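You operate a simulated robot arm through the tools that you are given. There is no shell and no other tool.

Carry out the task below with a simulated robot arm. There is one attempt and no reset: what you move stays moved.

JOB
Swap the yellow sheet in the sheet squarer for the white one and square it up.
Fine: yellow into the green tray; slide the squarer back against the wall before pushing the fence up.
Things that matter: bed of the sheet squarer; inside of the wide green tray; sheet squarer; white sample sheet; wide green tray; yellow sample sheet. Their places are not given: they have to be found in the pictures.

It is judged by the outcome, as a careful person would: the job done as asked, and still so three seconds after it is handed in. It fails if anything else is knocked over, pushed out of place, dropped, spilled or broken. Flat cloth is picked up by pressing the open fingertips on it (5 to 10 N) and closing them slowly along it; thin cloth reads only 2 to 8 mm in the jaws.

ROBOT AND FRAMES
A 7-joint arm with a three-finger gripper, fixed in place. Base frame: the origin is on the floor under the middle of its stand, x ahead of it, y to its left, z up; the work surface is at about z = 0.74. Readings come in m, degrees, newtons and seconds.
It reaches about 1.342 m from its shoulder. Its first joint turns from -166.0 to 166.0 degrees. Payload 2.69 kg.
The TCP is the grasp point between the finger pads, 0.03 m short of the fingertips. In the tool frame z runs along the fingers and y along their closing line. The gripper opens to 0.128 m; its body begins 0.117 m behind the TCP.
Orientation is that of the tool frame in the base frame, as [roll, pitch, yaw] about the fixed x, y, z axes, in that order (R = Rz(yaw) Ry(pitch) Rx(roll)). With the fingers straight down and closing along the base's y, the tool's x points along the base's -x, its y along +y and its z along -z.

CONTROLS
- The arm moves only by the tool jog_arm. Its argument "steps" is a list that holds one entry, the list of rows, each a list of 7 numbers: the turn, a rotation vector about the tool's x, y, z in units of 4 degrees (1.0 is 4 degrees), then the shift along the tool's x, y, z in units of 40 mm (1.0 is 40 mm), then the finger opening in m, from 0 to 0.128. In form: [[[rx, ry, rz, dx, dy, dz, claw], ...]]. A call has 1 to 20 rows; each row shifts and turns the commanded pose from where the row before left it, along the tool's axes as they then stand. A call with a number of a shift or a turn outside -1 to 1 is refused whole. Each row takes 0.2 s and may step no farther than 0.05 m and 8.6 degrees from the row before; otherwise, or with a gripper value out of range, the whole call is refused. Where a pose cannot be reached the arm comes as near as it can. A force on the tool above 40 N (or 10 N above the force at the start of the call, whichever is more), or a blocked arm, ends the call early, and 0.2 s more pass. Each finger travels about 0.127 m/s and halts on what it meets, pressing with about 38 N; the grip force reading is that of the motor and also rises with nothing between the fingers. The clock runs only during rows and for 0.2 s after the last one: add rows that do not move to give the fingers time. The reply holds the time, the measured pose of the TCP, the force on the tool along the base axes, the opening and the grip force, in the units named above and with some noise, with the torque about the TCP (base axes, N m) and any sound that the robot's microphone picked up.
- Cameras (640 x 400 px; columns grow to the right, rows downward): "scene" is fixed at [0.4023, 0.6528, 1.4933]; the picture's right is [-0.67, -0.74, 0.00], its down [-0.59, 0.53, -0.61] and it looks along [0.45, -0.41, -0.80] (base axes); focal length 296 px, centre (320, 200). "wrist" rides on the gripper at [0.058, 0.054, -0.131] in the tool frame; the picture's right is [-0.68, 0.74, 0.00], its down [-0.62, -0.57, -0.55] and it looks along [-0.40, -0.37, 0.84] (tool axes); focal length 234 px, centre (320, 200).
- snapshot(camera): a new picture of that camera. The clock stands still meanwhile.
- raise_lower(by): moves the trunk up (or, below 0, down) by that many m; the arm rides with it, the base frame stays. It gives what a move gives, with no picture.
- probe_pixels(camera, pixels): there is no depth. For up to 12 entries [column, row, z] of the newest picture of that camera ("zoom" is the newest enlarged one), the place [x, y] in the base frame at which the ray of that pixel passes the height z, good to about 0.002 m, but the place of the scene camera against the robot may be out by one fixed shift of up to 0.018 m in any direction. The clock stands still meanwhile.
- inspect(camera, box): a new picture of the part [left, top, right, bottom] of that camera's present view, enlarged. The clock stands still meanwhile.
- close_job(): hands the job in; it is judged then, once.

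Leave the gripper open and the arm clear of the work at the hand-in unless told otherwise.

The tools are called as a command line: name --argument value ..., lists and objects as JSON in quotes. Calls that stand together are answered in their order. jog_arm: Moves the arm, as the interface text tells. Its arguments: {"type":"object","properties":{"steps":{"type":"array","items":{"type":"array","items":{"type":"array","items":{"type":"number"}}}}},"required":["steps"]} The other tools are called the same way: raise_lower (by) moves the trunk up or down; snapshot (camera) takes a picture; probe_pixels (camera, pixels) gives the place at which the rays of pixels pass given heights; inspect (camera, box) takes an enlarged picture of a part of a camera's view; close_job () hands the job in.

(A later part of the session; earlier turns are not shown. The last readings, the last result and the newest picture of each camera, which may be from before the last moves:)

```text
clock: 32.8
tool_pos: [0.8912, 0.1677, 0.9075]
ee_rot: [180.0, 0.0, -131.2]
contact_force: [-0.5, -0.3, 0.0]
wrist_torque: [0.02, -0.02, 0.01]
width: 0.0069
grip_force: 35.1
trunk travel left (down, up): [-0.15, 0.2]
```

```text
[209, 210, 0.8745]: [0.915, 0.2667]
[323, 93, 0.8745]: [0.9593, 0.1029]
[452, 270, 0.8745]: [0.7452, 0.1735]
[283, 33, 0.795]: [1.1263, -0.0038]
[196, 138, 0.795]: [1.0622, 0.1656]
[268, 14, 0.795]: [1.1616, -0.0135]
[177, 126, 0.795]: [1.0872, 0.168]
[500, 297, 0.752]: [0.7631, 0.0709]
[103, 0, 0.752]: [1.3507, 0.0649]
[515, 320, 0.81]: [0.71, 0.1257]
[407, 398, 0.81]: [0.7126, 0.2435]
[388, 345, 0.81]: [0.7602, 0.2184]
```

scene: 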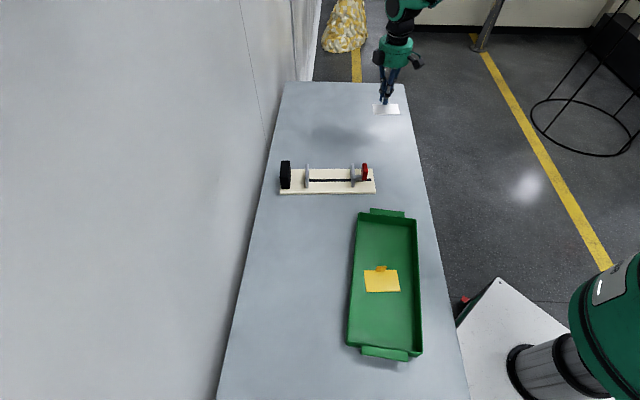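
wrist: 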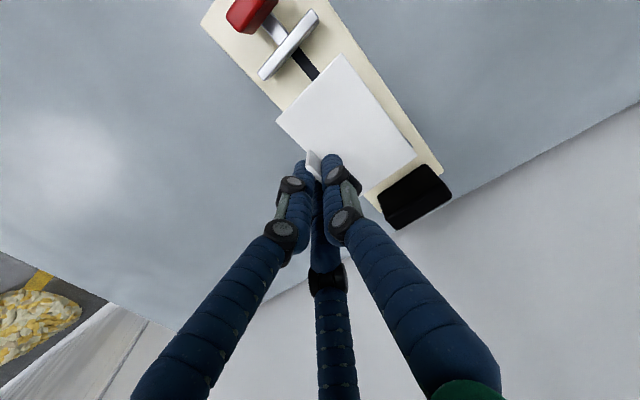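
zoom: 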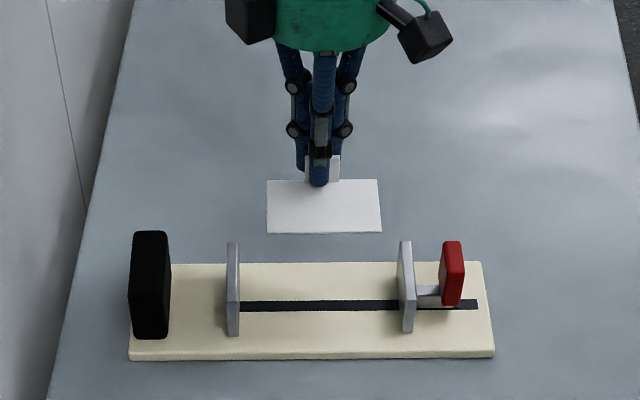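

That probe used the scene zoom, because it was the newest. I'll retake the wrist zoom and probe that instead.

inspect --camera "wrist" --box '[200, 0, 480, 230]'

probe_pixels --camera "zoom" --pixels '[[209, 210, 0.8745], [323, 93, 0.8745], [452, 270, 0.8745], [283, 33, 0.795], [196, 138, 0.795], [268, 14, 0.795], [177, 126, 0.795], [500, 297, 0.752], [103, 0, 0.752], [515, 330, 0.81], [415, 398, 0.81], [388, 345, 0.81]]'

```text
1.74 times, centred on (340, 115) of wrist
```

zoom: 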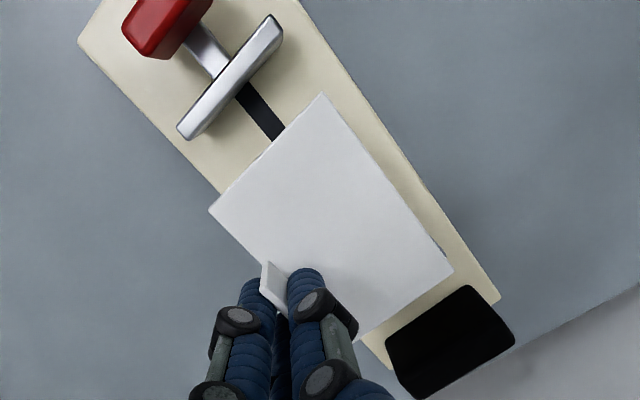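

```text
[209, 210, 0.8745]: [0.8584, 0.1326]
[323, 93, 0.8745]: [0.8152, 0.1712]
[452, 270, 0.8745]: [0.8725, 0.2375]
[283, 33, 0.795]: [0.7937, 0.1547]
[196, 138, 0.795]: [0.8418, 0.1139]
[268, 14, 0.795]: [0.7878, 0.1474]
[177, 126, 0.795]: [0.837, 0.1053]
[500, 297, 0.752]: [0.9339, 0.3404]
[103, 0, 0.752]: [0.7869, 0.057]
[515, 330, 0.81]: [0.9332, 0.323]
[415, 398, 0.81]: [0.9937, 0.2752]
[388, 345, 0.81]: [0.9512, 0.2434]
```

Sheet centre projects to (0.8655,0.185) at 49°, within 2 mm of target, with about 25 mm clearance to each plate. I'll lower it onto the bed.

jog_arm --steps '[[[0, 0, 0, 0, 0, 0.5, 0.0], [0, 0, 0, 0, 0, 0.7, 0.0], [0, 0, 0, 0, 0, 0.7, 0.0], [0, 0, 0, 0, 0, 0.5, 0.0], [0, 0, 0, 0, 0, 0.3, 0.0], [0, 0, 0, 0, 0, 0.15, 0.0], [0, 0, 0, 0, 0, 0, 0.0]]]'

inspect --camera "scene" --box '[280, 120, 390, 200]'

```text
clock: 34.4
tool_pos: [0.8908, 0.166, 0.7958]
ee_rot: [-180.0, 0.0, -131.2]
contact_force: [0.1, -0.6, -0.6]
wrist_torque: [-0.01, -0.04, -0.02]
width: 0.007
grip_force: 35.6
trunk travel left (down, up): [-0.15, 0.2]
```

```text
5.00 times, centred on (335, 160) of scene
```

zoom: 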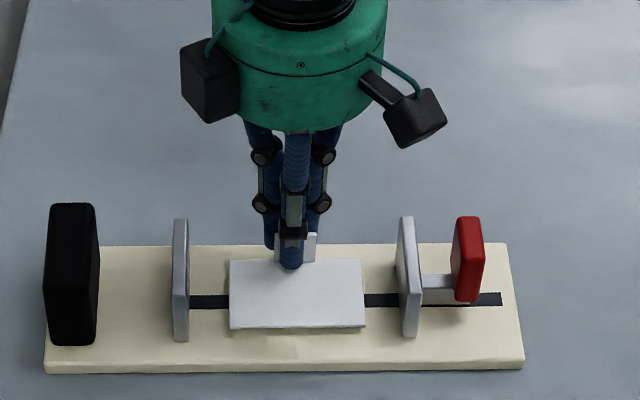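

jog_arm --steps '[[[0, 0, 0, 0, 0, 0.08, 0.0], [0, 0, 0, 0, 0, 0.05, 0.0], [0, 0, 0, 0, 0, 0.0, 0.0]]]'

```text
clock: 35.2
tool_pos: [0.8909, 0.1665, 0.7908]
ee_rot: [179.9, -0.1, -131.3]
contact_force: [0.8, 0.2, -0.2]
wrist_torque: [0.0, 0.0, 0.01]
width: 0.0072
grip_force: 34.8
trunk travel left (down, up): [-0.15, 0.2]
```

jog_arm --steps '[[[0, 0, 0, 0, 0, 0.03, 0.0], [0, 0, 0, 0, 0, 0.03, 0.0], [0, 0, 0, 0, 0, 0.0, 0.0]]]'

```text
clock: 36.0
tool_pos: [0.8916, 0.166, 0.7895]
ee_rot: [-179.8, 0.2, -131.2]
contact_force: [-0.7, 2.4, 8.6]
wrist_torque: [-0.04, 0.09, 0.01]
width: 0.0071
grip_force: 35.3
trunk travel left (down, up): [-0.15, 0.2]
```

Contact at 8.6 N, so the white sheet is on the bed. I'll ease off slightly, open slowly and check.

jog_arm --steps '[[[0, 0, 0, 0, 0, -0.02, 0.0], [0, 0, 0, 0, 0, 0, 0.01], [0, 0, 0, 0, 0, 0, 0.018], [0, 0, 0, 0, 0, 0, 0.028], [0, 0, 0, 0, 0, 0, 0.04], [0, 0, 0, 0, 0, 0, 0.06], [0, 0, 0, 0, 0, 0, 0.06]]]'

inspect --camera "wrist" --box '[230, 110, 410, 240]'

inspect --camera "scene" --box '[280, 120, 390, 200]'

```text
clock: 37.6
tool_pos: [0.8906, 0.1652, 0.7866]
ee_rot: [-179.9, -0.1, -131.3]
contact_force: [0.0, -0.4, -0.6]
wrist_torque: [-0.03, -0.03, 0.0]
width: 0.0602
grip_force: 0.0
trunk travel left (down, up): [-0.15, 0.2]
```

```text
3.08 times, centred on (320, 175) of wrist
```

zoom: 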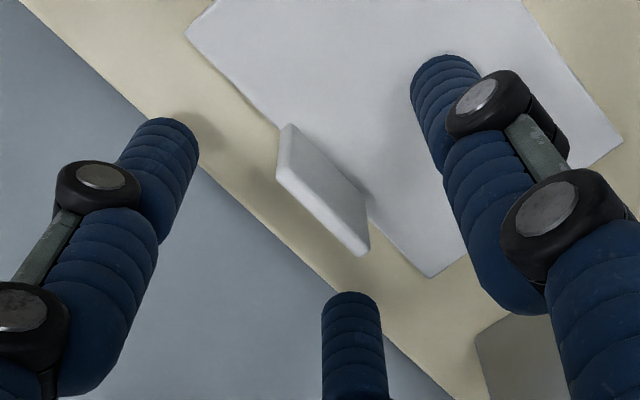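

```text
5.00 times, centred on (335, 160) of scene
```

zoom: 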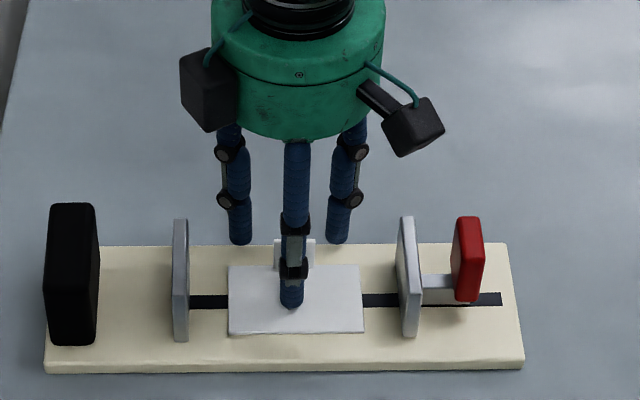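

The white sheet lies on the bed, centred between the plates, and it's released. Next is the slide. I'll rise and turn the hand so two fingers lead toward the wall (parallel to it), then move to the squarer's outer end at about (0.726,0.035), staying high.

jog_arm --steps '[[[0, 0, 0, 0, 0, -0.6, 0.06], [0, 0, 0, 0, 0, -0.9, 0.06], [0, 0, 0, 0, 0, -0.9, 0.06], [0, 0, 0, 0, 0, -0.9, 0.05], [0, 0, 0.939, 0, 0, 0, 0.05], [0, 0, 0.939, 0, 0, 0, 0.05], [0, 0, 0.939, 0, 0, 0, 0.05], [0, 0, 0.939, 0, 0, 0, 0.05], [0, 0, 0.939, 0, 0, 0, 0.05], [0, 0, 0.939, 0, 0, 0, 0.05], [0, 0, 0.939, 0, 0, 0, 0.05], [0, 0, 0.939, 0, 0, 0, 0.05], [0, 0, 0.939, 0, 0, 0, 0.05], [0, 0, 0, 0.805, -0.346, 0, 0.05], [0, 0, 0, 0.805, -0.346, 0, 0.05], [0, 0, 0, 0.805, -0.346, 0, 0.05], [0, 0, 0, 0.805, -0.346, 0, 0.05], [0, 0, 0, 0.805, -0.346, 0, 0.05], [0, 0, 0, 0.805, -0.346, 0, 0.05], [0, 0, 0, 0, 0, 0, 0.05]]]'

snapshot --camera "wrist"

snapshot --camera "scene"

inspect --camera "wrist" --box '[260, 0, 580, 200]'

```text
clock: 41.8
tool_pos: [0.7254, 0.0379, 0.9201]
ee_rot: [-180.0, 0.0, -164.9]
contact_force: [-0.4, 0.3, 0.8]
wrist_torque: [0.03, -0.01, -0.03]
width: 0.05
grip_force: 0.1
trunk travel left (down, up): [-0.15, 0.2]
```

```text
taken
```

wrist: 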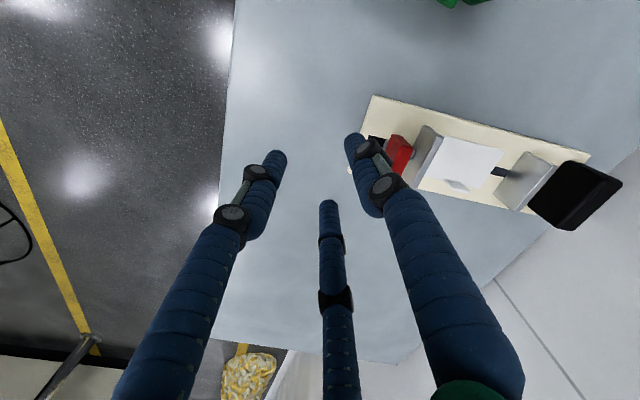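

```text
taken
```

scene: 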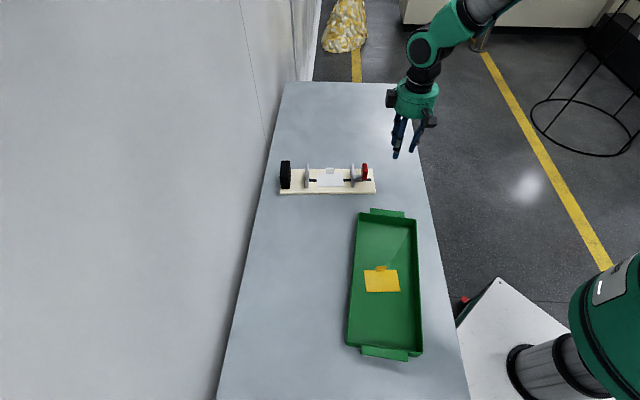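

```text
2.00 times, centred on (420, 100) of wrist
```

zoom: 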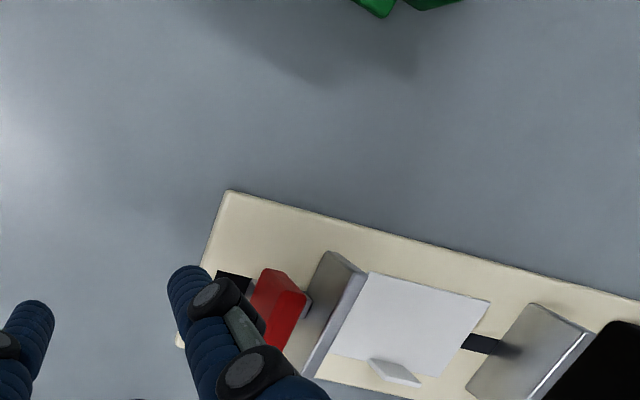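

probe_pixels --camera "zoom" --pixels '[[229, 191, 0.752], [180, 345, 0.752], [203, 272, 0.752], [640, 300, 0.752], [265, 270, 0.8], [310, 295, 0.8], [327, 252, 0.795], [367, 270, 0.795], [303, 375, 0.795], [528, 303, 0.795], [593, 333, 0.795], [216, 272, 0.752]]'

inspect --camera "wrist" --box '[460, 120, 640, 320]'

```text
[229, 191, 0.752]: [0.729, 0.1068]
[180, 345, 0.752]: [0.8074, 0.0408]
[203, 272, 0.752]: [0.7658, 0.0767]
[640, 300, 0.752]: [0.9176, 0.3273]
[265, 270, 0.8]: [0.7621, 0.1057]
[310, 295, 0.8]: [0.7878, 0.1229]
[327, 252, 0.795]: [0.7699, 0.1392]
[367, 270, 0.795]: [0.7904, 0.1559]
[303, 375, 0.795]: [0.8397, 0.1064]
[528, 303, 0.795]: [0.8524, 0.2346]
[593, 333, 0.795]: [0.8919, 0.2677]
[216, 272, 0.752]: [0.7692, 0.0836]
```

```text
2.00 times, centred on (550, 220) of wrist
```

zoom: 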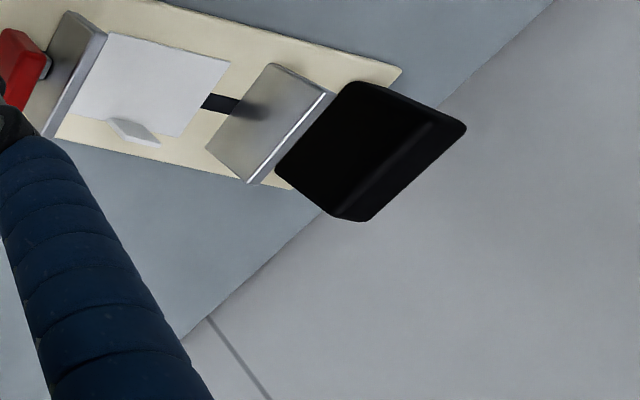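

probe_pixels --camera "zoom" --pixels '[[555, 0, 0.74], [435, 107, 0.74], [312, 217, 0.74], [183, 338, 0.74], [402, 68, 0.752], [291, 188, 0.752], [467, 127, 0.82], [372, 219, 0.82], [467, 127, 0.81], [372, 219, 0.81]]'

```text
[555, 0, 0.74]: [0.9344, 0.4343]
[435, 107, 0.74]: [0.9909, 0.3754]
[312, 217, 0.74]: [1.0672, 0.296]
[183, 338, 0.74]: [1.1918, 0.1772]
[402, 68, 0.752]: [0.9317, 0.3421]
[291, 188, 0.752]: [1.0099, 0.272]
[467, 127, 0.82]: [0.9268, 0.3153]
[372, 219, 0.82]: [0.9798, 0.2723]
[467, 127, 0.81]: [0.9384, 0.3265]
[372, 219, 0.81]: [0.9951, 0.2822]
```

The wall/table line is at x+y≈1.367. The squarer's wall end is about 60–66 mm short of it, and its outer end centre is at (0.768,0.074). I'll lower the hand outside that end, then feel for the table.

jog_arm --steps '[[[0, 0, 0, -0.06, -0.107, 0.5, 0.05], [0, 0, 0, 0, 0, 0.9, 0.05], [0, 0, 0, 0, 0, 0.9, 0.05], [0, 0, 0, 0, 0, 0.8, 0.05], [0, 0, 0, 0, 0, 0.4, 0.05], [0, 0, 0, 0, 0, 0.1, 0.05], [0, 0, 0, 0, 0, 0, 0.05]]]'

inspect --camera "scene" --box '[330, 120, 430, 200]'

snapshot --camera "wrist"

```text
clock: 43.4
tool_pos: [0.7297, 0.0324, 0.7756]
ee_rot: [-180.0, 0.0, -165.0]
contact_force: [0.6, 0.4, -0.1]
wrist_torque: [0.0, 0.0, 0.03]
width: 0.0499
grip_force: 0.0
trunk travel left (down, up): [-0.15, 0.2]
```

```text
5.00 times, centred on (380, 160) of scene
```

zoom: 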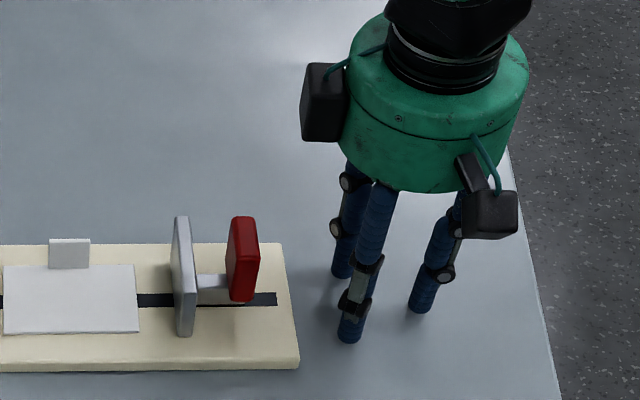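

```text
taken
```

wrist: 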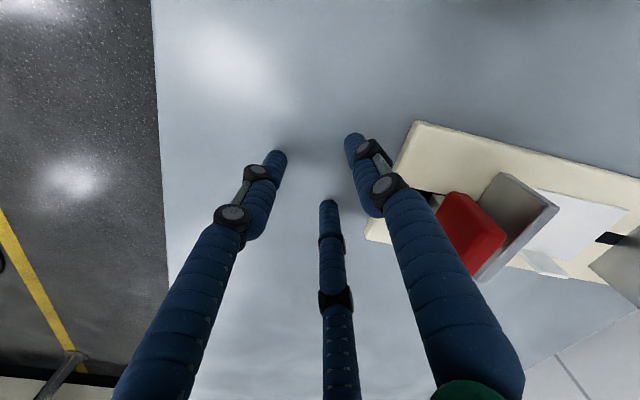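

The two leading fingers face the base's end. I'll lower about 2 mm at a time to get the tips just above the table.

jog_arm --steps '[[[0, 0, 0, 0, 0, 0.04, 0.05], [0, 0, 0, 0, 0, 0.03, 0.05], [0, 0, 0, 0, 0, 0, 0.05]]]'

```text
clock: 44.2
tool_pos: [0.7307, 0.0324, 0.7728]
ee_rot: [-180.0, 0.0, -165.0]
contact_force: [0.4, 1.1, -0.2]
wrist_torque: [0.0, 0.01, -0.03]
width: 0.0501
grip_force: 0.0
trunk travel left (down, up): [-0.15, 0.2]
```

Tips are at z≈0.743 with no contact. I'll now approach the base end along the wall normal at a slow speed.

jog_arm --steps '[[[0, 0, 0, -0.13, 0.075, 0, 0.05], [0, 0, 0, -0.13, 0.075, 0, 0.05], [0, 0, 0, -0.13, 0.075, 0, 0.05], [0, 0, 0, -0.0866, 0.05, 0, 0.05], [0, 0, 0, -0.0866, 0.05, 0, 0.05], [0, 0, 0, -0.0866, 0.05, 0, 0.05], [0, 0, 0, 0, 0, 0, 0.05]]]'

inspect --camera "scene" --box '[270, 120, 410, 210]'

```text
clock: 45.8
tool_pos: [0.752, 0.0537, 0.7736]
ee_rot: [-180.0, 0.0, -165.0]
contact_force: [-0.5, -1.1, -0.7]
wrist_torque: [-0.08, 0.02, 0.04]
width: 0.0499
grip_force: 0.1
trunk travel left (down, up): [-0.15, 0.2]
```

```text
4.44 times, centred on (340, 165) of scene
```

zoom: 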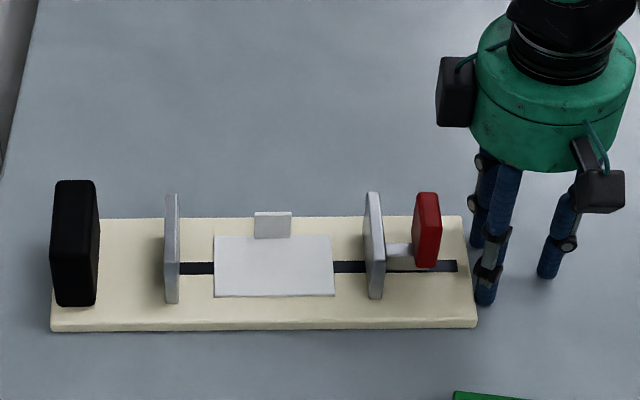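

The leading finger is just touching the base end (about -1.6 N along the push). I'll push slowly at 4 mm per row.

jog_arm --steps '[[[0, 0, 0, -0.0866, 0.05, 0, 0.05], [0, 0, 0, -0.0866, 0.05, 0, 0.05], [0, 0, 0, -0.0866, 0.05, 0, 0.05], [0, 0, 0, -0.0866, 0.05, 0, 0.05], [0, 0, 0, 0, 0, 0, 0.05]]]'

inspect --camera "scene" --box '[270, 120, 410, 210]'

```text
clock: 47.0
tool_pos: [0.7624, 0.0654, 0.7733]
ee_rot: [180.0, 0.0, -164.9]
contact_force: [-1.2, -1.0, 0.2]
wrist_torque: [0.02, 0.05, 0.04]
width: 0.0495
grip_force: 0.1
trunk travel left (down, up): [-0.15, 0.2]
```

```text
4.44 times, centred on (340, 165) of scene
```

zoom: 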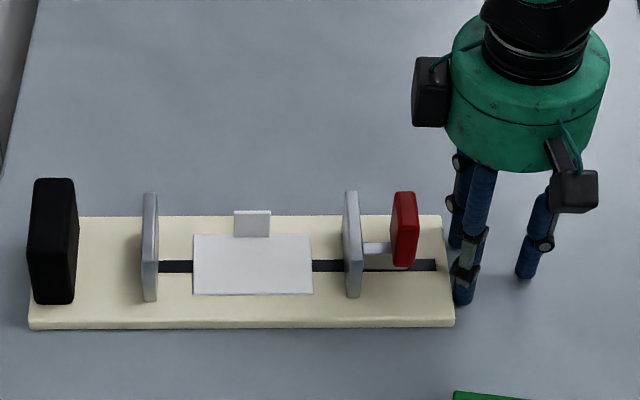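

The squarer slides easily (under 2 N) and the sheet rides with it. I'll push on.

jog_arm --steps '[[[0, 0, 0, -0.0866, 0.05, 0, 0.05], [0, 0, 0, -0.0866, 0.05, 0, 0.05], [0, 0, 0, -0.0866, 0.05, 0, 0.05], [0, 0, 0, -0.0866, 0.05, 0, 0.05], [0, 0, 0, -0.0866, 0.05, 0, 0.05], [0, 0, 0, -0.0866, 0.05, 0, 0.05], [0, 0, 0, -0.0866, 0.05, 0, 0.05], [0, 0, 0, -0.0866, 0.05, 0, 0.05], [0, 0, 0, 0, 0, 0, 0.05]]]'

inspect --camera "scene" --box '[240, 120, 400, 220]'

```text
clock: 49.0
tool_pos: [0.7852, 0.0875, 0.7725]
ee_rot: [-180.0, 0.0, -165.0]
contact_force: [-1.3, -1.3, -0.2]
wrist_torque: [-0.04, 0.03, 0.02]
width: 0.0494
grip_force: 0.0
trunk travel left (down, up): [-0.15, 0.2]
```

```text
4.00 times, centred on (320, 170) of scene
```

zoom: 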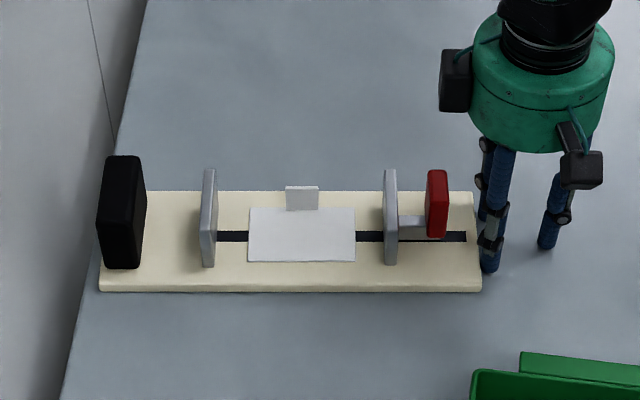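

It's close to the wall now. I'll continue at 2 mm per row and watch for the force rise.

jog_arm --steps '[[[0, 0, 0, -0.0433, 0.025, 0, 0.05], [0, 0, 0, -0.0433, 0.025, 0, 0.05], [0, 0, 0, -0.0433, 0.025, 0, 0.05], [0, 0, 0, -0.0433, 0.025, 0, 0.05], [0, 0, 0, 0, 0, 0, 0.05]]]'

inspect --camera "scene" --box '[240, 120, 400, 220]'

```text
clock: 50.2
tool_pos: [0.7911, 0.0946, 0.7737]
ee_rot: [180.0, 0.0, -165.0]
contact_force: [0.3, -0.2, 0.2]
wrist_torque: [-0.01, 0.0, 0.02]
width: 0.0496
grip_force: 0.0
trunk travel left (down, up): [-0.15, 0.2]
```

```text
4.00 times, centred on (320, 170) of scene
```

zoom: 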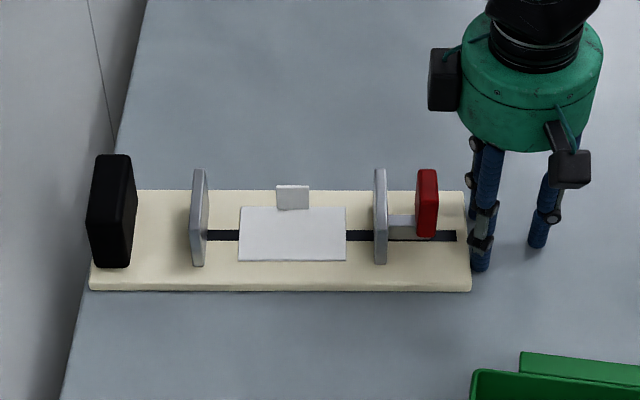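

jog_arm --steps '[[[0, 0, 0, -0.0433, 0.025, 0, 0.05], [0, 0, 0, -0.0433, 0.025, 0, 0.05], [0, 0, 0, -0.0433, 0.025, 0, 0.05], [0, 0, 0, 0, 0, 0, 0.05]]]'

inspect --camera "scene" --box '[240, 120, 400, 220]'

```text
clock: 51.2
tool_pos: [0.7949, 0.0986, 0.7736]
ee_rot: [179.9, 0.1, -165.1]
contact_force: [-0.5, -1.0, -0.3]
wrist_torque: [0.02, 0.03, 0.08]
width: 0.0495
grip_force: 0.1
trunk travel left (down, up): [-0.15, 0.2]
```

```text
4.00 times, centred on (320, 170) of scene
```

zoom: 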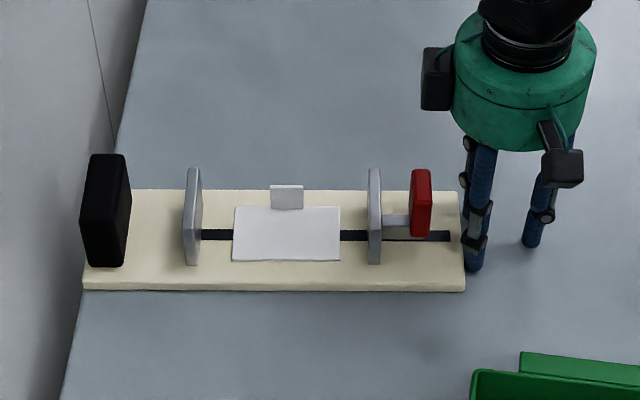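

The base's wall end is now right at the wall line. I'll zoom in there.

inspect --camera "scene" --box '[245, 150, 295, 200]'

snapshot --camera "wrist"

```text
8.00 times, centred on (270, 175) of scene
```

zoom: 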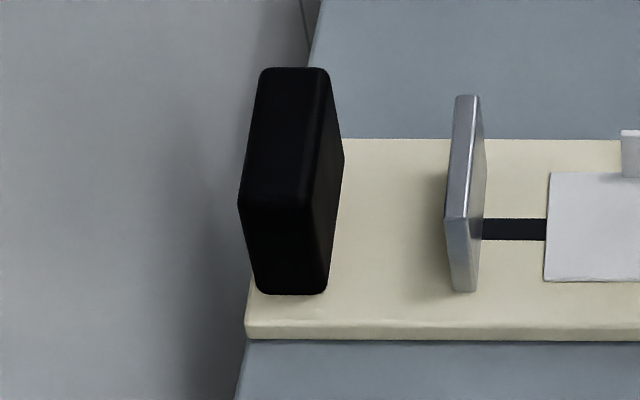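

```text
taken
```

wrist: 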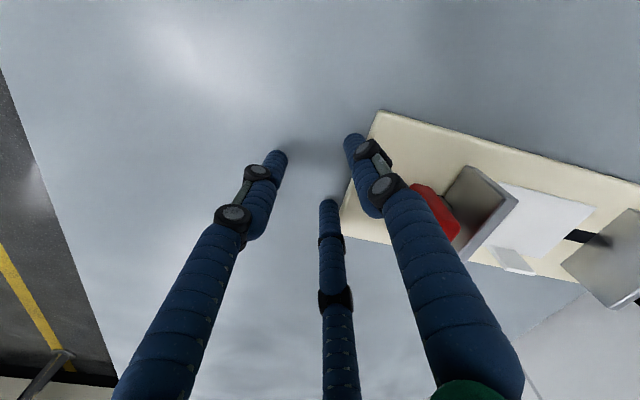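

It looks flush or within a few mm, but no push-back yet. I'll continue in 1–2 mm steps until the force rises.

jog_arm --steps '[[[0, 0, 0, -0.0325, 0.01875, 0, 0.05], [0, 0, 0, -0.0325, 0.01875, 0, 0.05], [0, 0, 0, 0, 0, 0, 0.05]]]'

```text
clock: 52.0
tool_pos: [0.7964, 0.1007, 0.7729]
ee_rot: [-180.0, 0.0, -165.1]
contact_force: [-1.1, -1.0, -0.5]
wrist_torque: [-0.01, -0.04, 0.01]
width: 0.0498
grip_force: 0.2
trunk travel left (down, up): [-0.15, 0.2]
```

jog_arm --steps '[[[0, 0, 0, -0.0325, 0.01875, 0, 0.05], [0, 0, 0, -0.0325, 0.01875, 0, 0.05], [0, 0, 0, 0, 0, 0, 0.05]]]'

inspect --camera "scene" --box '[245, 150, 295, 200]'

```text
clock: 52.8
tool_pos: [0.7978, 0.1027, 0.7742]
ee_rot: [180.0, 0.0, -165.0]
contact_force: [-0.7, -0.5, 0.5]
wrist_torque: [0.01, 0.06, 0.04]
width: 0.0497
grip_force: 0.2
trunk travel left (down, up): [-0.15, 0.2]
```

```text
8.00 times, centred on (270, 175) of scene
```

zoom: 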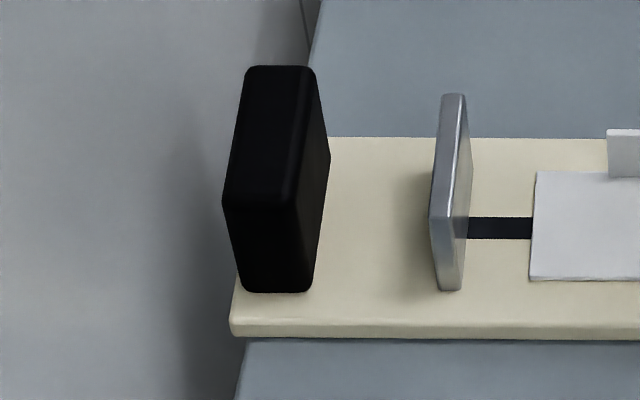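

The base end is now slightly past the table-edge line, and there's still no force. That means the wall face stands a little behind the table edge. Before pushing further I'll locate the wall plane from where it meets the floor beyond the table.

inspect --camera "scene" --box '[220, 0, 360, 110]'

```text
3.64 times, centred on (290, 55) of scene
```

zoom: 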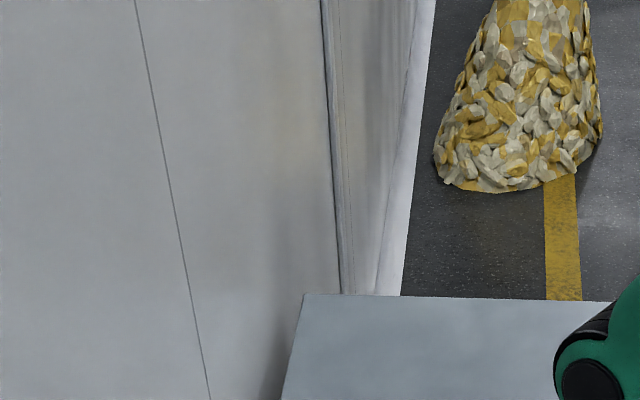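

probe_pixels --camera "zoom" --pixels '[[402, 290, 0.0], [435, 5, 0.0], [377, 290, 0.0], [418, 5, 0.0], [377, 290, 0.1], [418, 5, 0.1], [303, 295, 0.74], [283, 398, 0.74], [377, 290, 0.15], [418, 5, 0.15]]'

```text
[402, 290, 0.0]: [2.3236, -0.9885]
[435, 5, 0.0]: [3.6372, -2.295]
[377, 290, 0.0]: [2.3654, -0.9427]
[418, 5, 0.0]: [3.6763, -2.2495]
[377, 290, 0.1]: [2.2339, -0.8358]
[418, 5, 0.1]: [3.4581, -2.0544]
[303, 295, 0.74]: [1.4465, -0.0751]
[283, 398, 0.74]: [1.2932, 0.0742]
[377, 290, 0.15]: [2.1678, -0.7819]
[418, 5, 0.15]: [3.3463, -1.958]
```

The wall/floor line suggests the wall face may sit 1–3 cm behind the table edge. To pin it down, I'll triangulate the vertical wall seam that both cameras see (scene near (268,152), wrist near (530,380)).

inspect --camera "scene" --box '[230, 80, 310, 160]'

probe_pixels --camera "scene" --pixels '[[268.6, 155.6, 0.74], [268.6, 155.6, 1.0], [259.8, 110, 0.74], [259.8, 110, 1.0], [239.7, 0, 1.0], [239.7, 0, 1.2]]'

inspect --camera "wrist" --box '[440, 250, 640, 400]'

```text
5.00 times, centred on (270, 120) of scene
```

zoom: 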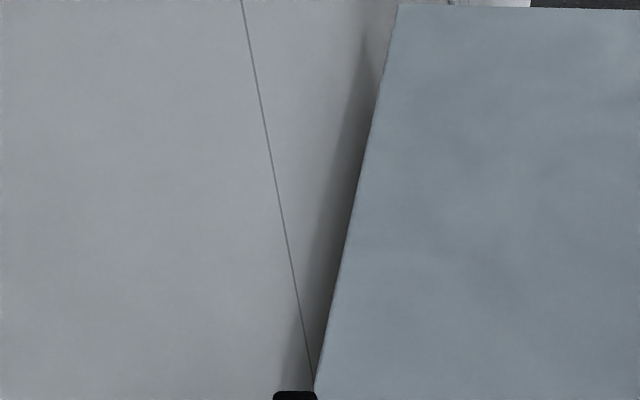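

```text
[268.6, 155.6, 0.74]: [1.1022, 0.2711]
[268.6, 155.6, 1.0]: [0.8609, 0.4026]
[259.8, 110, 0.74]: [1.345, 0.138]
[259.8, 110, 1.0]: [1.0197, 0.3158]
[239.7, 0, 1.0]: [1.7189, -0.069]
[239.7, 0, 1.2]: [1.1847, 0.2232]
```

```text
2.67 times, centred on (540, 325) of wrist
```

zoom: 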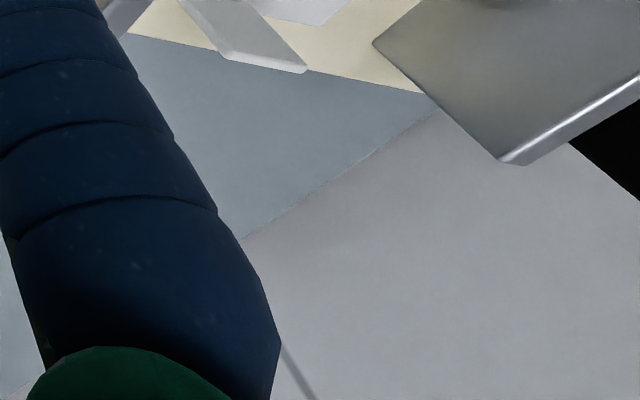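

probe_pixels --camera "zoom" --pixels '[[282, 345, 0.74], [282, 345, 0.6], [315, 398, 0.74], [315, 398, 0.85], [315, 398, 0.6], [242, 239, 0.74], [437, 110, 0.74]]'

```text
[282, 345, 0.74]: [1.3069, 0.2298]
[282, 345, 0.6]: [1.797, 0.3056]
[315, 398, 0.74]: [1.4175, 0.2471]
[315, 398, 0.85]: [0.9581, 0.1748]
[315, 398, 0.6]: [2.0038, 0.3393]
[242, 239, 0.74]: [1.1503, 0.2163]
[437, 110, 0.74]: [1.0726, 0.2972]
```

Triangulating the seam puts the wall face at x+y≈1.41, about 3 cm behind the table edge. The squarer still has roughly 20 mm to go, overhanging the edge slightly. I'll continue pushing slowly and watch for the force.

jog_arm --steps '[[[0, 0, 0, -0.0433, 0.025, 0, 0.05], [0, 0, 0, -0.0433, 0.025, 0, 0.05], [0, 0, 0, -0.0433, 0.025, 0, 0.05], [0, 0, 0, -0.0433, 0.025, 0, 0.05], [0, 0, 0, -0.0433, 0.025, 0, 0.05], [0, 0, 0, 0, 0, 0, 0.05]]]'

inspect --camera "scene" --box '[245, 130, 375, 210]'

```text
clock: 54.2
tool_pos: [0.8069, 0.109, 0.7743]
ee_rot: [-180.0, -0.1, -164.9]
contact_force: [-0.5, -0.8, 0.3]
wrist_torque: [-0.01, -0.01, 0.07]
width: 0.0493
grip_force: 0.1
trunk travel left (down, up): [-0.15, 0.2]
```

```text
4.92 times, centred on (310, 170) of scene
```

zoom: 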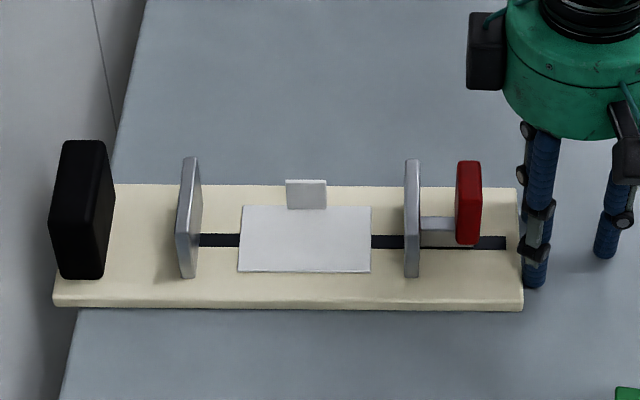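

jog_arm --steps '[[[0, 0, 0, -0.0433, 0.025, 0, 0.05], [0, 0, 0, -0.0433, 0.025, 0, 0.05], [0, 0, 0, -0.0433, 0.025, 0, 0.05], [0, 0, 0, 0, 0, 0, 0.05]]]'

```text
clock: 55.2
tool_pos: [0.8095, 0.1139, 0.7725]
ee_rot: [-179.9, 0.0, -165.0]
contact_force: [0.1, -0.4, -0.4]
wrist_torque: [-0.04, -0.02, 0.0]
width: 0.0496
grip_force: 0.1
trunk travel left (down, up): [-0.15, 0.2]
```

jog_arm --steps '[[[0, 0, 0, -0.0433, 0.025, 0, 0.05], [0, 0, 0, -0.0433, 0.025, 0, 0.05], [0, 0, 0, 0, 0, 0, 0.05]]]'

inspect --camera "scene" --box '[245, 130, 375, 210]'

```text
clock: 56.0
tool_pos: [0.8118, 0.116, 0.7738]
ee_rot: [180.0, 0.0, -165.0]
contact_force: [-0.3, -1.6, -0.2]
wrist_torque: [-0.01, 0.01, 0.03]
width: 0.0499
grip_force: 0.0
trunk travel left (down, up): [-0.15, 0.2]
```

```text
4.92 times, centred on (310, 170) of scene
```

zoom: 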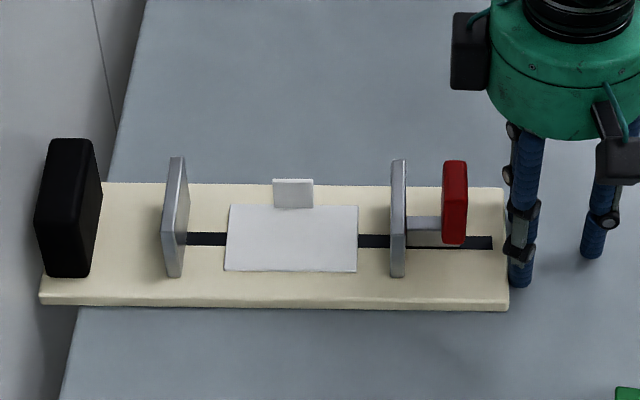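

jog_arm --steps '[[[0, 0, 0, -0.0433, 0.025, 0, 0.05], [0, 0, 0, -0.0433, 0.025, 0, 0.05], [0, 0, 0, 0, 0, 0, 0.05]]]'

```text
clock: 56.8
tool_pos: [0.8142, 0.1202, 0.7736]
ee_rot: [180.0, 0.0, -164.9]
contact_force: [-6.3, -4.3, -1.1]
wrist_torque: [-0.14, 0.17, 0.09]
width: 0.0492
grip_force: 0.0
trunk travel left (down, up): [-0.15, 0.2]
```

The force has risen to about 7.6 N, so it's touching the wall. I'll press another millimetre to seat it flush, then look.

jog_arm --steps '[[[0, 0, 0, -0.026, 0.015, 0, 0.05], [0, 0, 0, -0.026, 0.015, 0, 0.05], [0, 0, 0, 0, 0, 0, 0.05]]]'

inspect --camera "scene" --box '[245, 130, 375, 210]'

snapshot --camera "wrist"

```text
clock: 57.6
tool_pos: [0.8171, 0.1205, 0.7742]
ee_rot: [-180.0, 0.0, -165.0]
contact_force: [-12.4, -9.1, -2.0]
wrist_torque: [-0.24, 0.26, 0.1]
width: 0.0494
grip_force: 0.1
trunk travel left (down, up): [-0.15, 0.2]
```

```text
4.92 times, centred on (310, 170) of scene
```

zoom: 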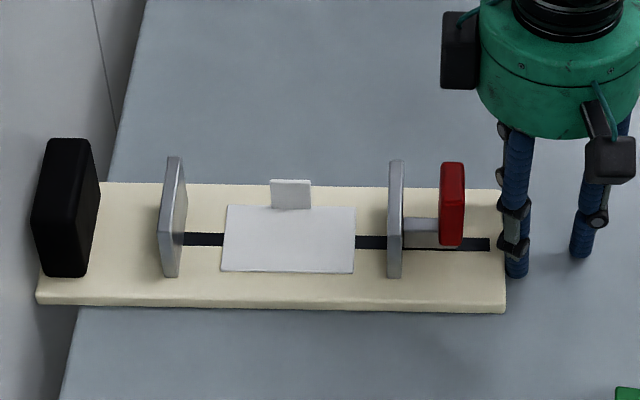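

```text
taken
```

wrist: 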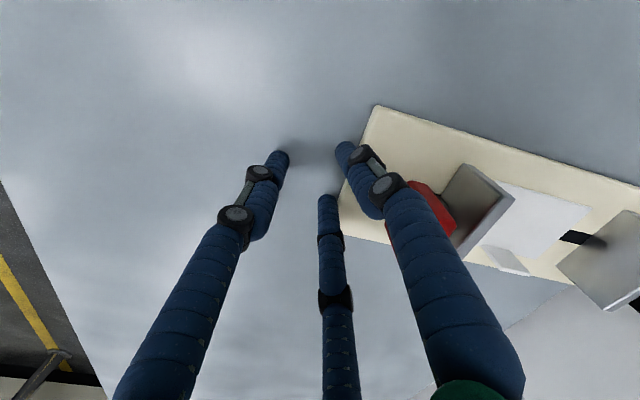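

About 15 N toward the wall with no further travel, so the squarer is seated against the wall with both leading fingers flat on its end. I'll back off along the same line, rise and close the fingers into a pusher.

jog_arm --steps '[[[0, 0, 0, 0.0866, -0.05, 0, 0.05], [0, 0, 0, 0.173, -0.1, 0, 0.05], [0, 0, 0, 0.35, -0.2, 0, 0.05], [0, 0, 0, 0, 0, -0.6, 0.05], [0, 0, 0, 0, 0, -0.9, 0.03], [0, 0, 0, 0, 0, -0.9, 0.01], [0, 0, 0, 0, 0, -0.8, 0.0], [0, 0, 0, 0, 0, 0, 0.0], [0, 0, 0, 0, 0, 0, 0.0]]]'

snapshot --camera "scene"

snapshot --camera "wrist"

inspect --camera "wrist" --box '[300, 20, 640, 260]'

```text
clock: 59.6
tool_pos: [0.7983, 0.1023, 0.8999]
ee_rot: [-180.0, 0.0, -165.0]
contact_force: [-0.8, 0.1, -0.1]
wrist_torque: [-0.02, -0.02, -0.01]
width: 0.0021
grip_force: 31.6
trunk travel left (down, up): [-0.15, 0.2]
```

```text
taken
```

scene: 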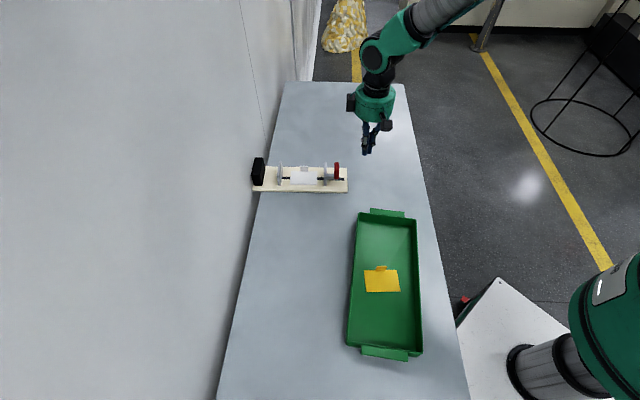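

```text
taken
```

wrist: 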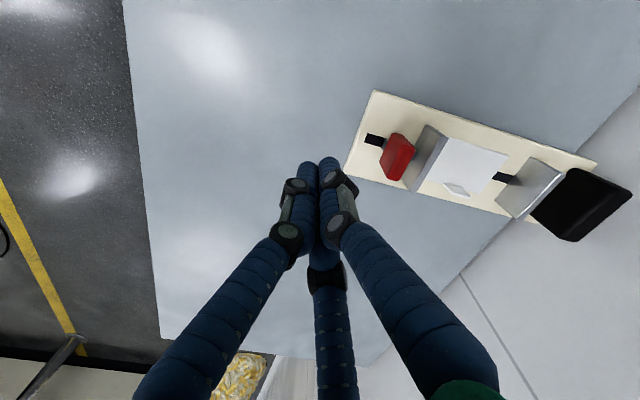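

```text
1.67 times, centred on (470, 140) of wrist
```

zoom: 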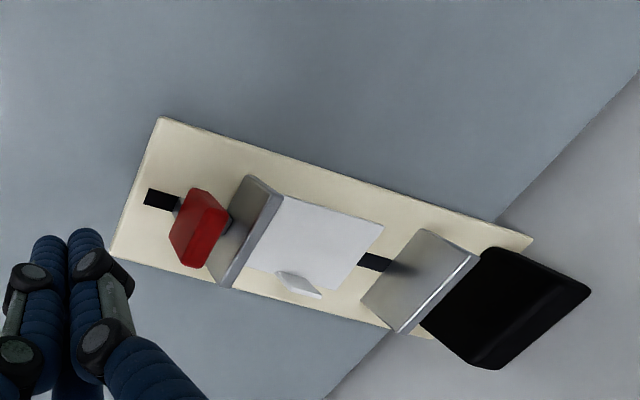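

probe_pixels --camera "zoom" --pixels '[[162, 116, 0.752], [110, 257, 0.752], [534, 240, 0.752], [430, 338, 0.752], [203, 208, 0.8], [186, 265, 0.8], [229, 210, 0.8], [212, 260, 0.8], [146, 190, 0.752], [282, 195, 0.795], [228, 288, 0.795], [480, 250, 0.795]]'

inspect --camera "wrist" --box '[355, 100, 455, 220]'

```text
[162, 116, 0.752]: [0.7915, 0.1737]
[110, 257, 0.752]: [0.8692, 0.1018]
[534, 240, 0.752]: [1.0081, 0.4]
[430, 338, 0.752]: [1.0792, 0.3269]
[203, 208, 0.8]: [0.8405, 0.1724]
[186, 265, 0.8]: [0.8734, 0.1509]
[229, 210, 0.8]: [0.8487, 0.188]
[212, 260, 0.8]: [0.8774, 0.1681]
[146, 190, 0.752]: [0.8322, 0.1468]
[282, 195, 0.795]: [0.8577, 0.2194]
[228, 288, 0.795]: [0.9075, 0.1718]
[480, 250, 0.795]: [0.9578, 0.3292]
```

```text
3.33 times, centred on (405, 160) of wrist
```

zoom: 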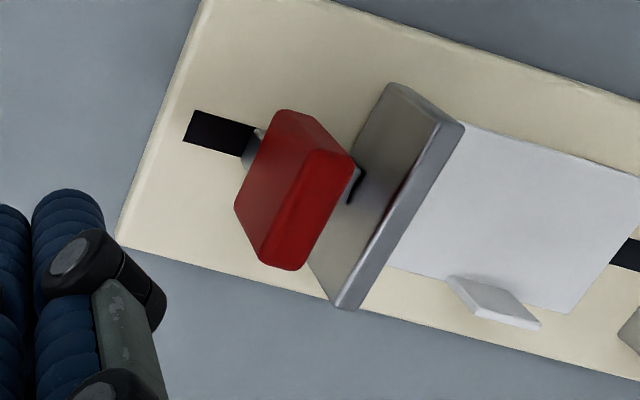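

probe_pixels --camera "zoom" --pixels '[[288, 110, 0.76], [288, 110, 0.77], [318, 150, 0.79], [318, 150, 0.8], [318, 150, 0.81], [236, 207, 0.76], [236, 207, 0.77], [262, 258, 0.79], [262, 258, 0.8], [262, 258, 0.81], [355, 168, 0.8], [302, 268, 0.8]]'

```text
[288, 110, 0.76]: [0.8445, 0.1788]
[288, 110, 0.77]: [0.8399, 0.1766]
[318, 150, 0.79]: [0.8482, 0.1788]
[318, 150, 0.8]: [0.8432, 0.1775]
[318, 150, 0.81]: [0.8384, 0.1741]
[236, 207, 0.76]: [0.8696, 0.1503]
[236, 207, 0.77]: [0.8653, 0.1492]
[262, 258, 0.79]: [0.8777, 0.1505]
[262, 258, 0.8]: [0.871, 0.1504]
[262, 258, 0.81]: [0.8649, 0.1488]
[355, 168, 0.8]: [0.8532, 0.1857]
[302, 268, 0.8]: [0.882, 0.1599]
```

Both wall-end corners lie at x+y≈1.407, so the squarer is flush with the wall. The red handle's outer face is centred at (0.8555,0.164) and spans z from 0.764 to 0.802. I'll bring the closed fingers in about 20 mm behind it, tips just above the base.

jog_arm --steps '[[[0, 0, 0, -0.504, 0.334, 0, 0.0], [0, 0, 0, -0.504, 0.334, 0, 0.0], [0, 0, 0, 0, 0, 0.8, 0.0], [0, 0, 0, 0, 0, 0.8, 0.0], [0, 0, 0, 0, 0, 0.7, 0.0], [0, 0, 0, 0, 0, 0.35, 0.0], [0, 0, 0, 0, 0, 0.12, 0.0], [0, 0, 0, 0, 0, 0, 0.0]]]'

inspect --camera "scene" --box '[245, 120, 375, 210]'

snapshot --camera "wrist"

```text
clock: 61.4
tool_pos: [0.8287, 0.1385, 0.7896]
ee_rot: [180.0, 0.0, -164.9]
contact_force: [0.3, -0.2, -0.3]
wrist_torque: [-0.02, -0.01, -0.02]
width: 0.0019
grip_force: 31.2
trunk travel left (down, up): [-0.15, 0.2]
```

```text
4.44 times, centred on (310, 165) of scene
```

zoom: 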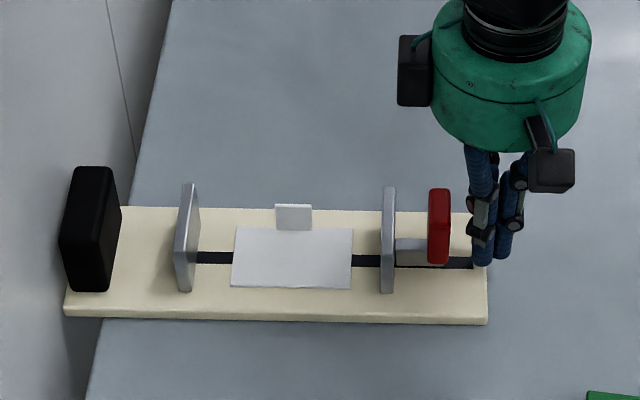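

```text
taken
```

wrist: 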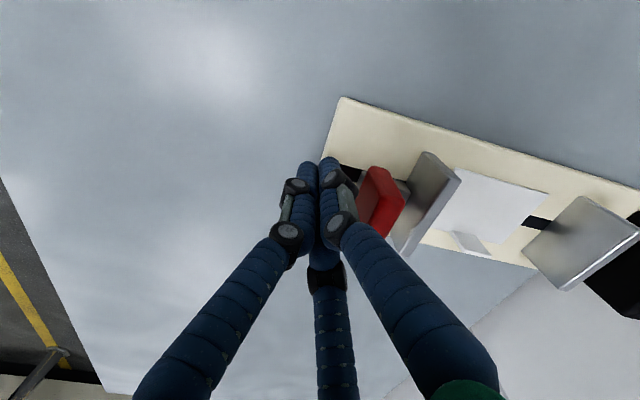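

The fingers are lined up behind the red handle. I'll push along the slot at 4 mm per row.

jog_arm --steps '[[[0, 0, 0, -0.0866, 0.05, 0, 0.0], [0, 0, 0, -0.0866, 0.05, 0, 0.0], [0, 0, 0, -0.0866, 0.05, 0, 0.0], [0, 0, 0, -0.0866, 0.05, 0, 0.0], [0, 0, 0, -0.0866, 0.05, 0, 0.0], [0, 0, 0, -0.0866, 0.05, 0, 0.0], [0, 0, 0, 0, 0, 0, 0.0]]]'

inspect --camera "scene" --box '[245, 120, 375, 210]'

inspect --camera "wrist" --box '[280, 80, 460, 260]'

```text
clock: 63.0
tool_pos: [0.8475, 0.1539, 0.7921]
ee_rot: [180.0, 0.0, -165.0]
contact_force: [-0.3, 0.5, -0.4]
wrist_torque: [-0.02, 0.05, 0.04]
width: 0.0021
grip_force: 31.6
trunk travel left (down, up): [-0.15, 0.2]
```

```text
4.44 times, centred on (310, 165) of scene
```

zoom: 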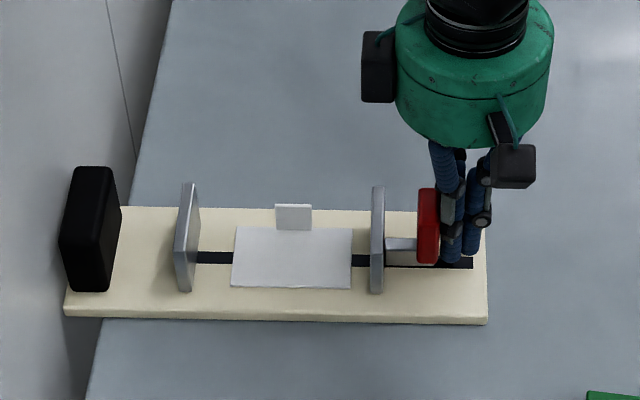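

```text
2.22 times, centred on (370, 170) of wrist
```

zoom: 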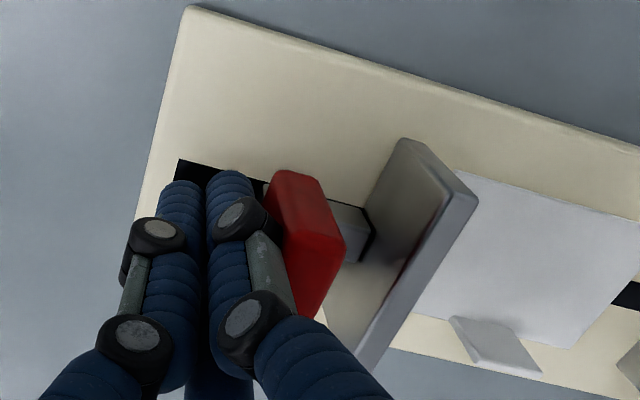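

The fence is moving freely with the handle. I'll keep pushing, and soon the fence should reach the sheet.

jog_arm --steps '[[[0, 0, 0, -0.0866, 0.05, 0.02, 0.0], [0, 0, 0, -0.0866, 0.05, 0.02, 0.0], [0, 0, 0, -0.0866, 0.05, 0, 0.0], [0, 0, 0, -0.0866, 0.05, 0, 0.0], [0, 0, 0, -0.0866, 0.05, 0, 0.0], [0, 0, 0, 0, 0, 0, 0.0]]]'

inspect --camera "scene" --box '[245, 120, 375, 210]'

snapshot --camera "wrist"

```text
clock: 64.4
tool_pos: [0.8613, 0.1694, 0.7901]
ee_rot: [179.9, 0.1, -165.1]
contact_force: [0.2, -0.4, -0.3]
wrist_torque: [0.01, 0.01, 0.0]
width: 0.0022
grip_force: 31.1
trunk travel left (down, up): [-0.15, 0.2]
```

```text
4.44 times, centred on (310, 165) of scene
```

zoom: 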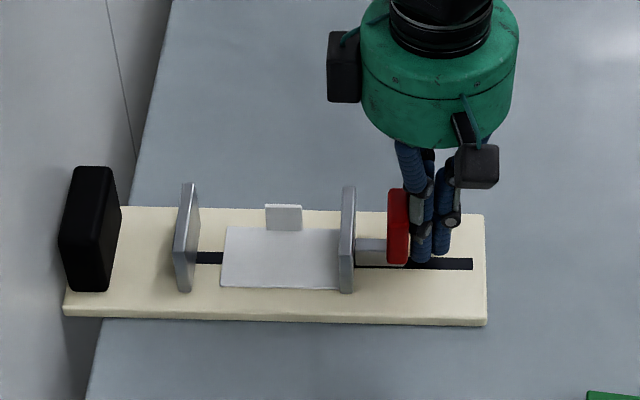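

```text
taken
```

wrist: 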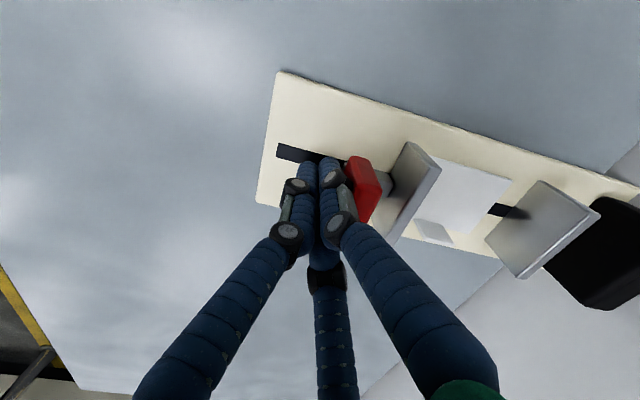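

The fence has met the sheet and is carrying it toward the fixed plate, with about 17 mm left. I'll push on, then slow down.

jog_arm --steps '[[[0, 0, 0, -0.0866, 0.05, 0, 0.0], [0, 0, 0, -0.0866, 0.05, 0, 0.0], [0, 0, 0, -0.0866, 0.05, 0, 0.0], [0, 0, 0, 0, 0, 0, 0.0]]]'

inspect --camera "scene" --box '[245, 120, 375, 210]'

inspect --camera "wrist" --box '[300, 60, 640, 280]'

```text
clock: 65.4
tool_pos: [0.8707, 0.1782, 0.7899]
ee_rot: [-180.0, 0.1, -165.0]
contact_force: [-0.9, 0.0, -0.1]
wrist_torque: [0.01, -0.02, 0.03]
width: 0.0022
grip_force: 31.6
trunk travel left (down, up): [-0.15, 0.2]
```

```text
4.44 times, centred on (310, 165) of scene
```

zoom: 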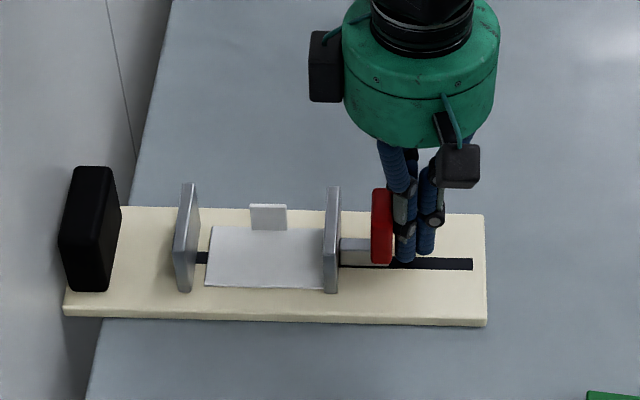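

```text
1.82 times, centred on (470, 170) of wrist
```

zoom: 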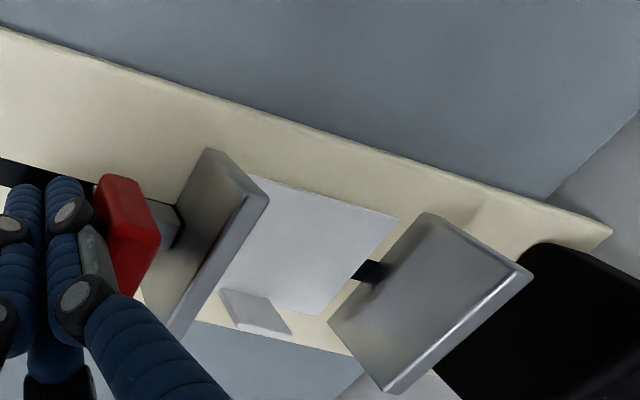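

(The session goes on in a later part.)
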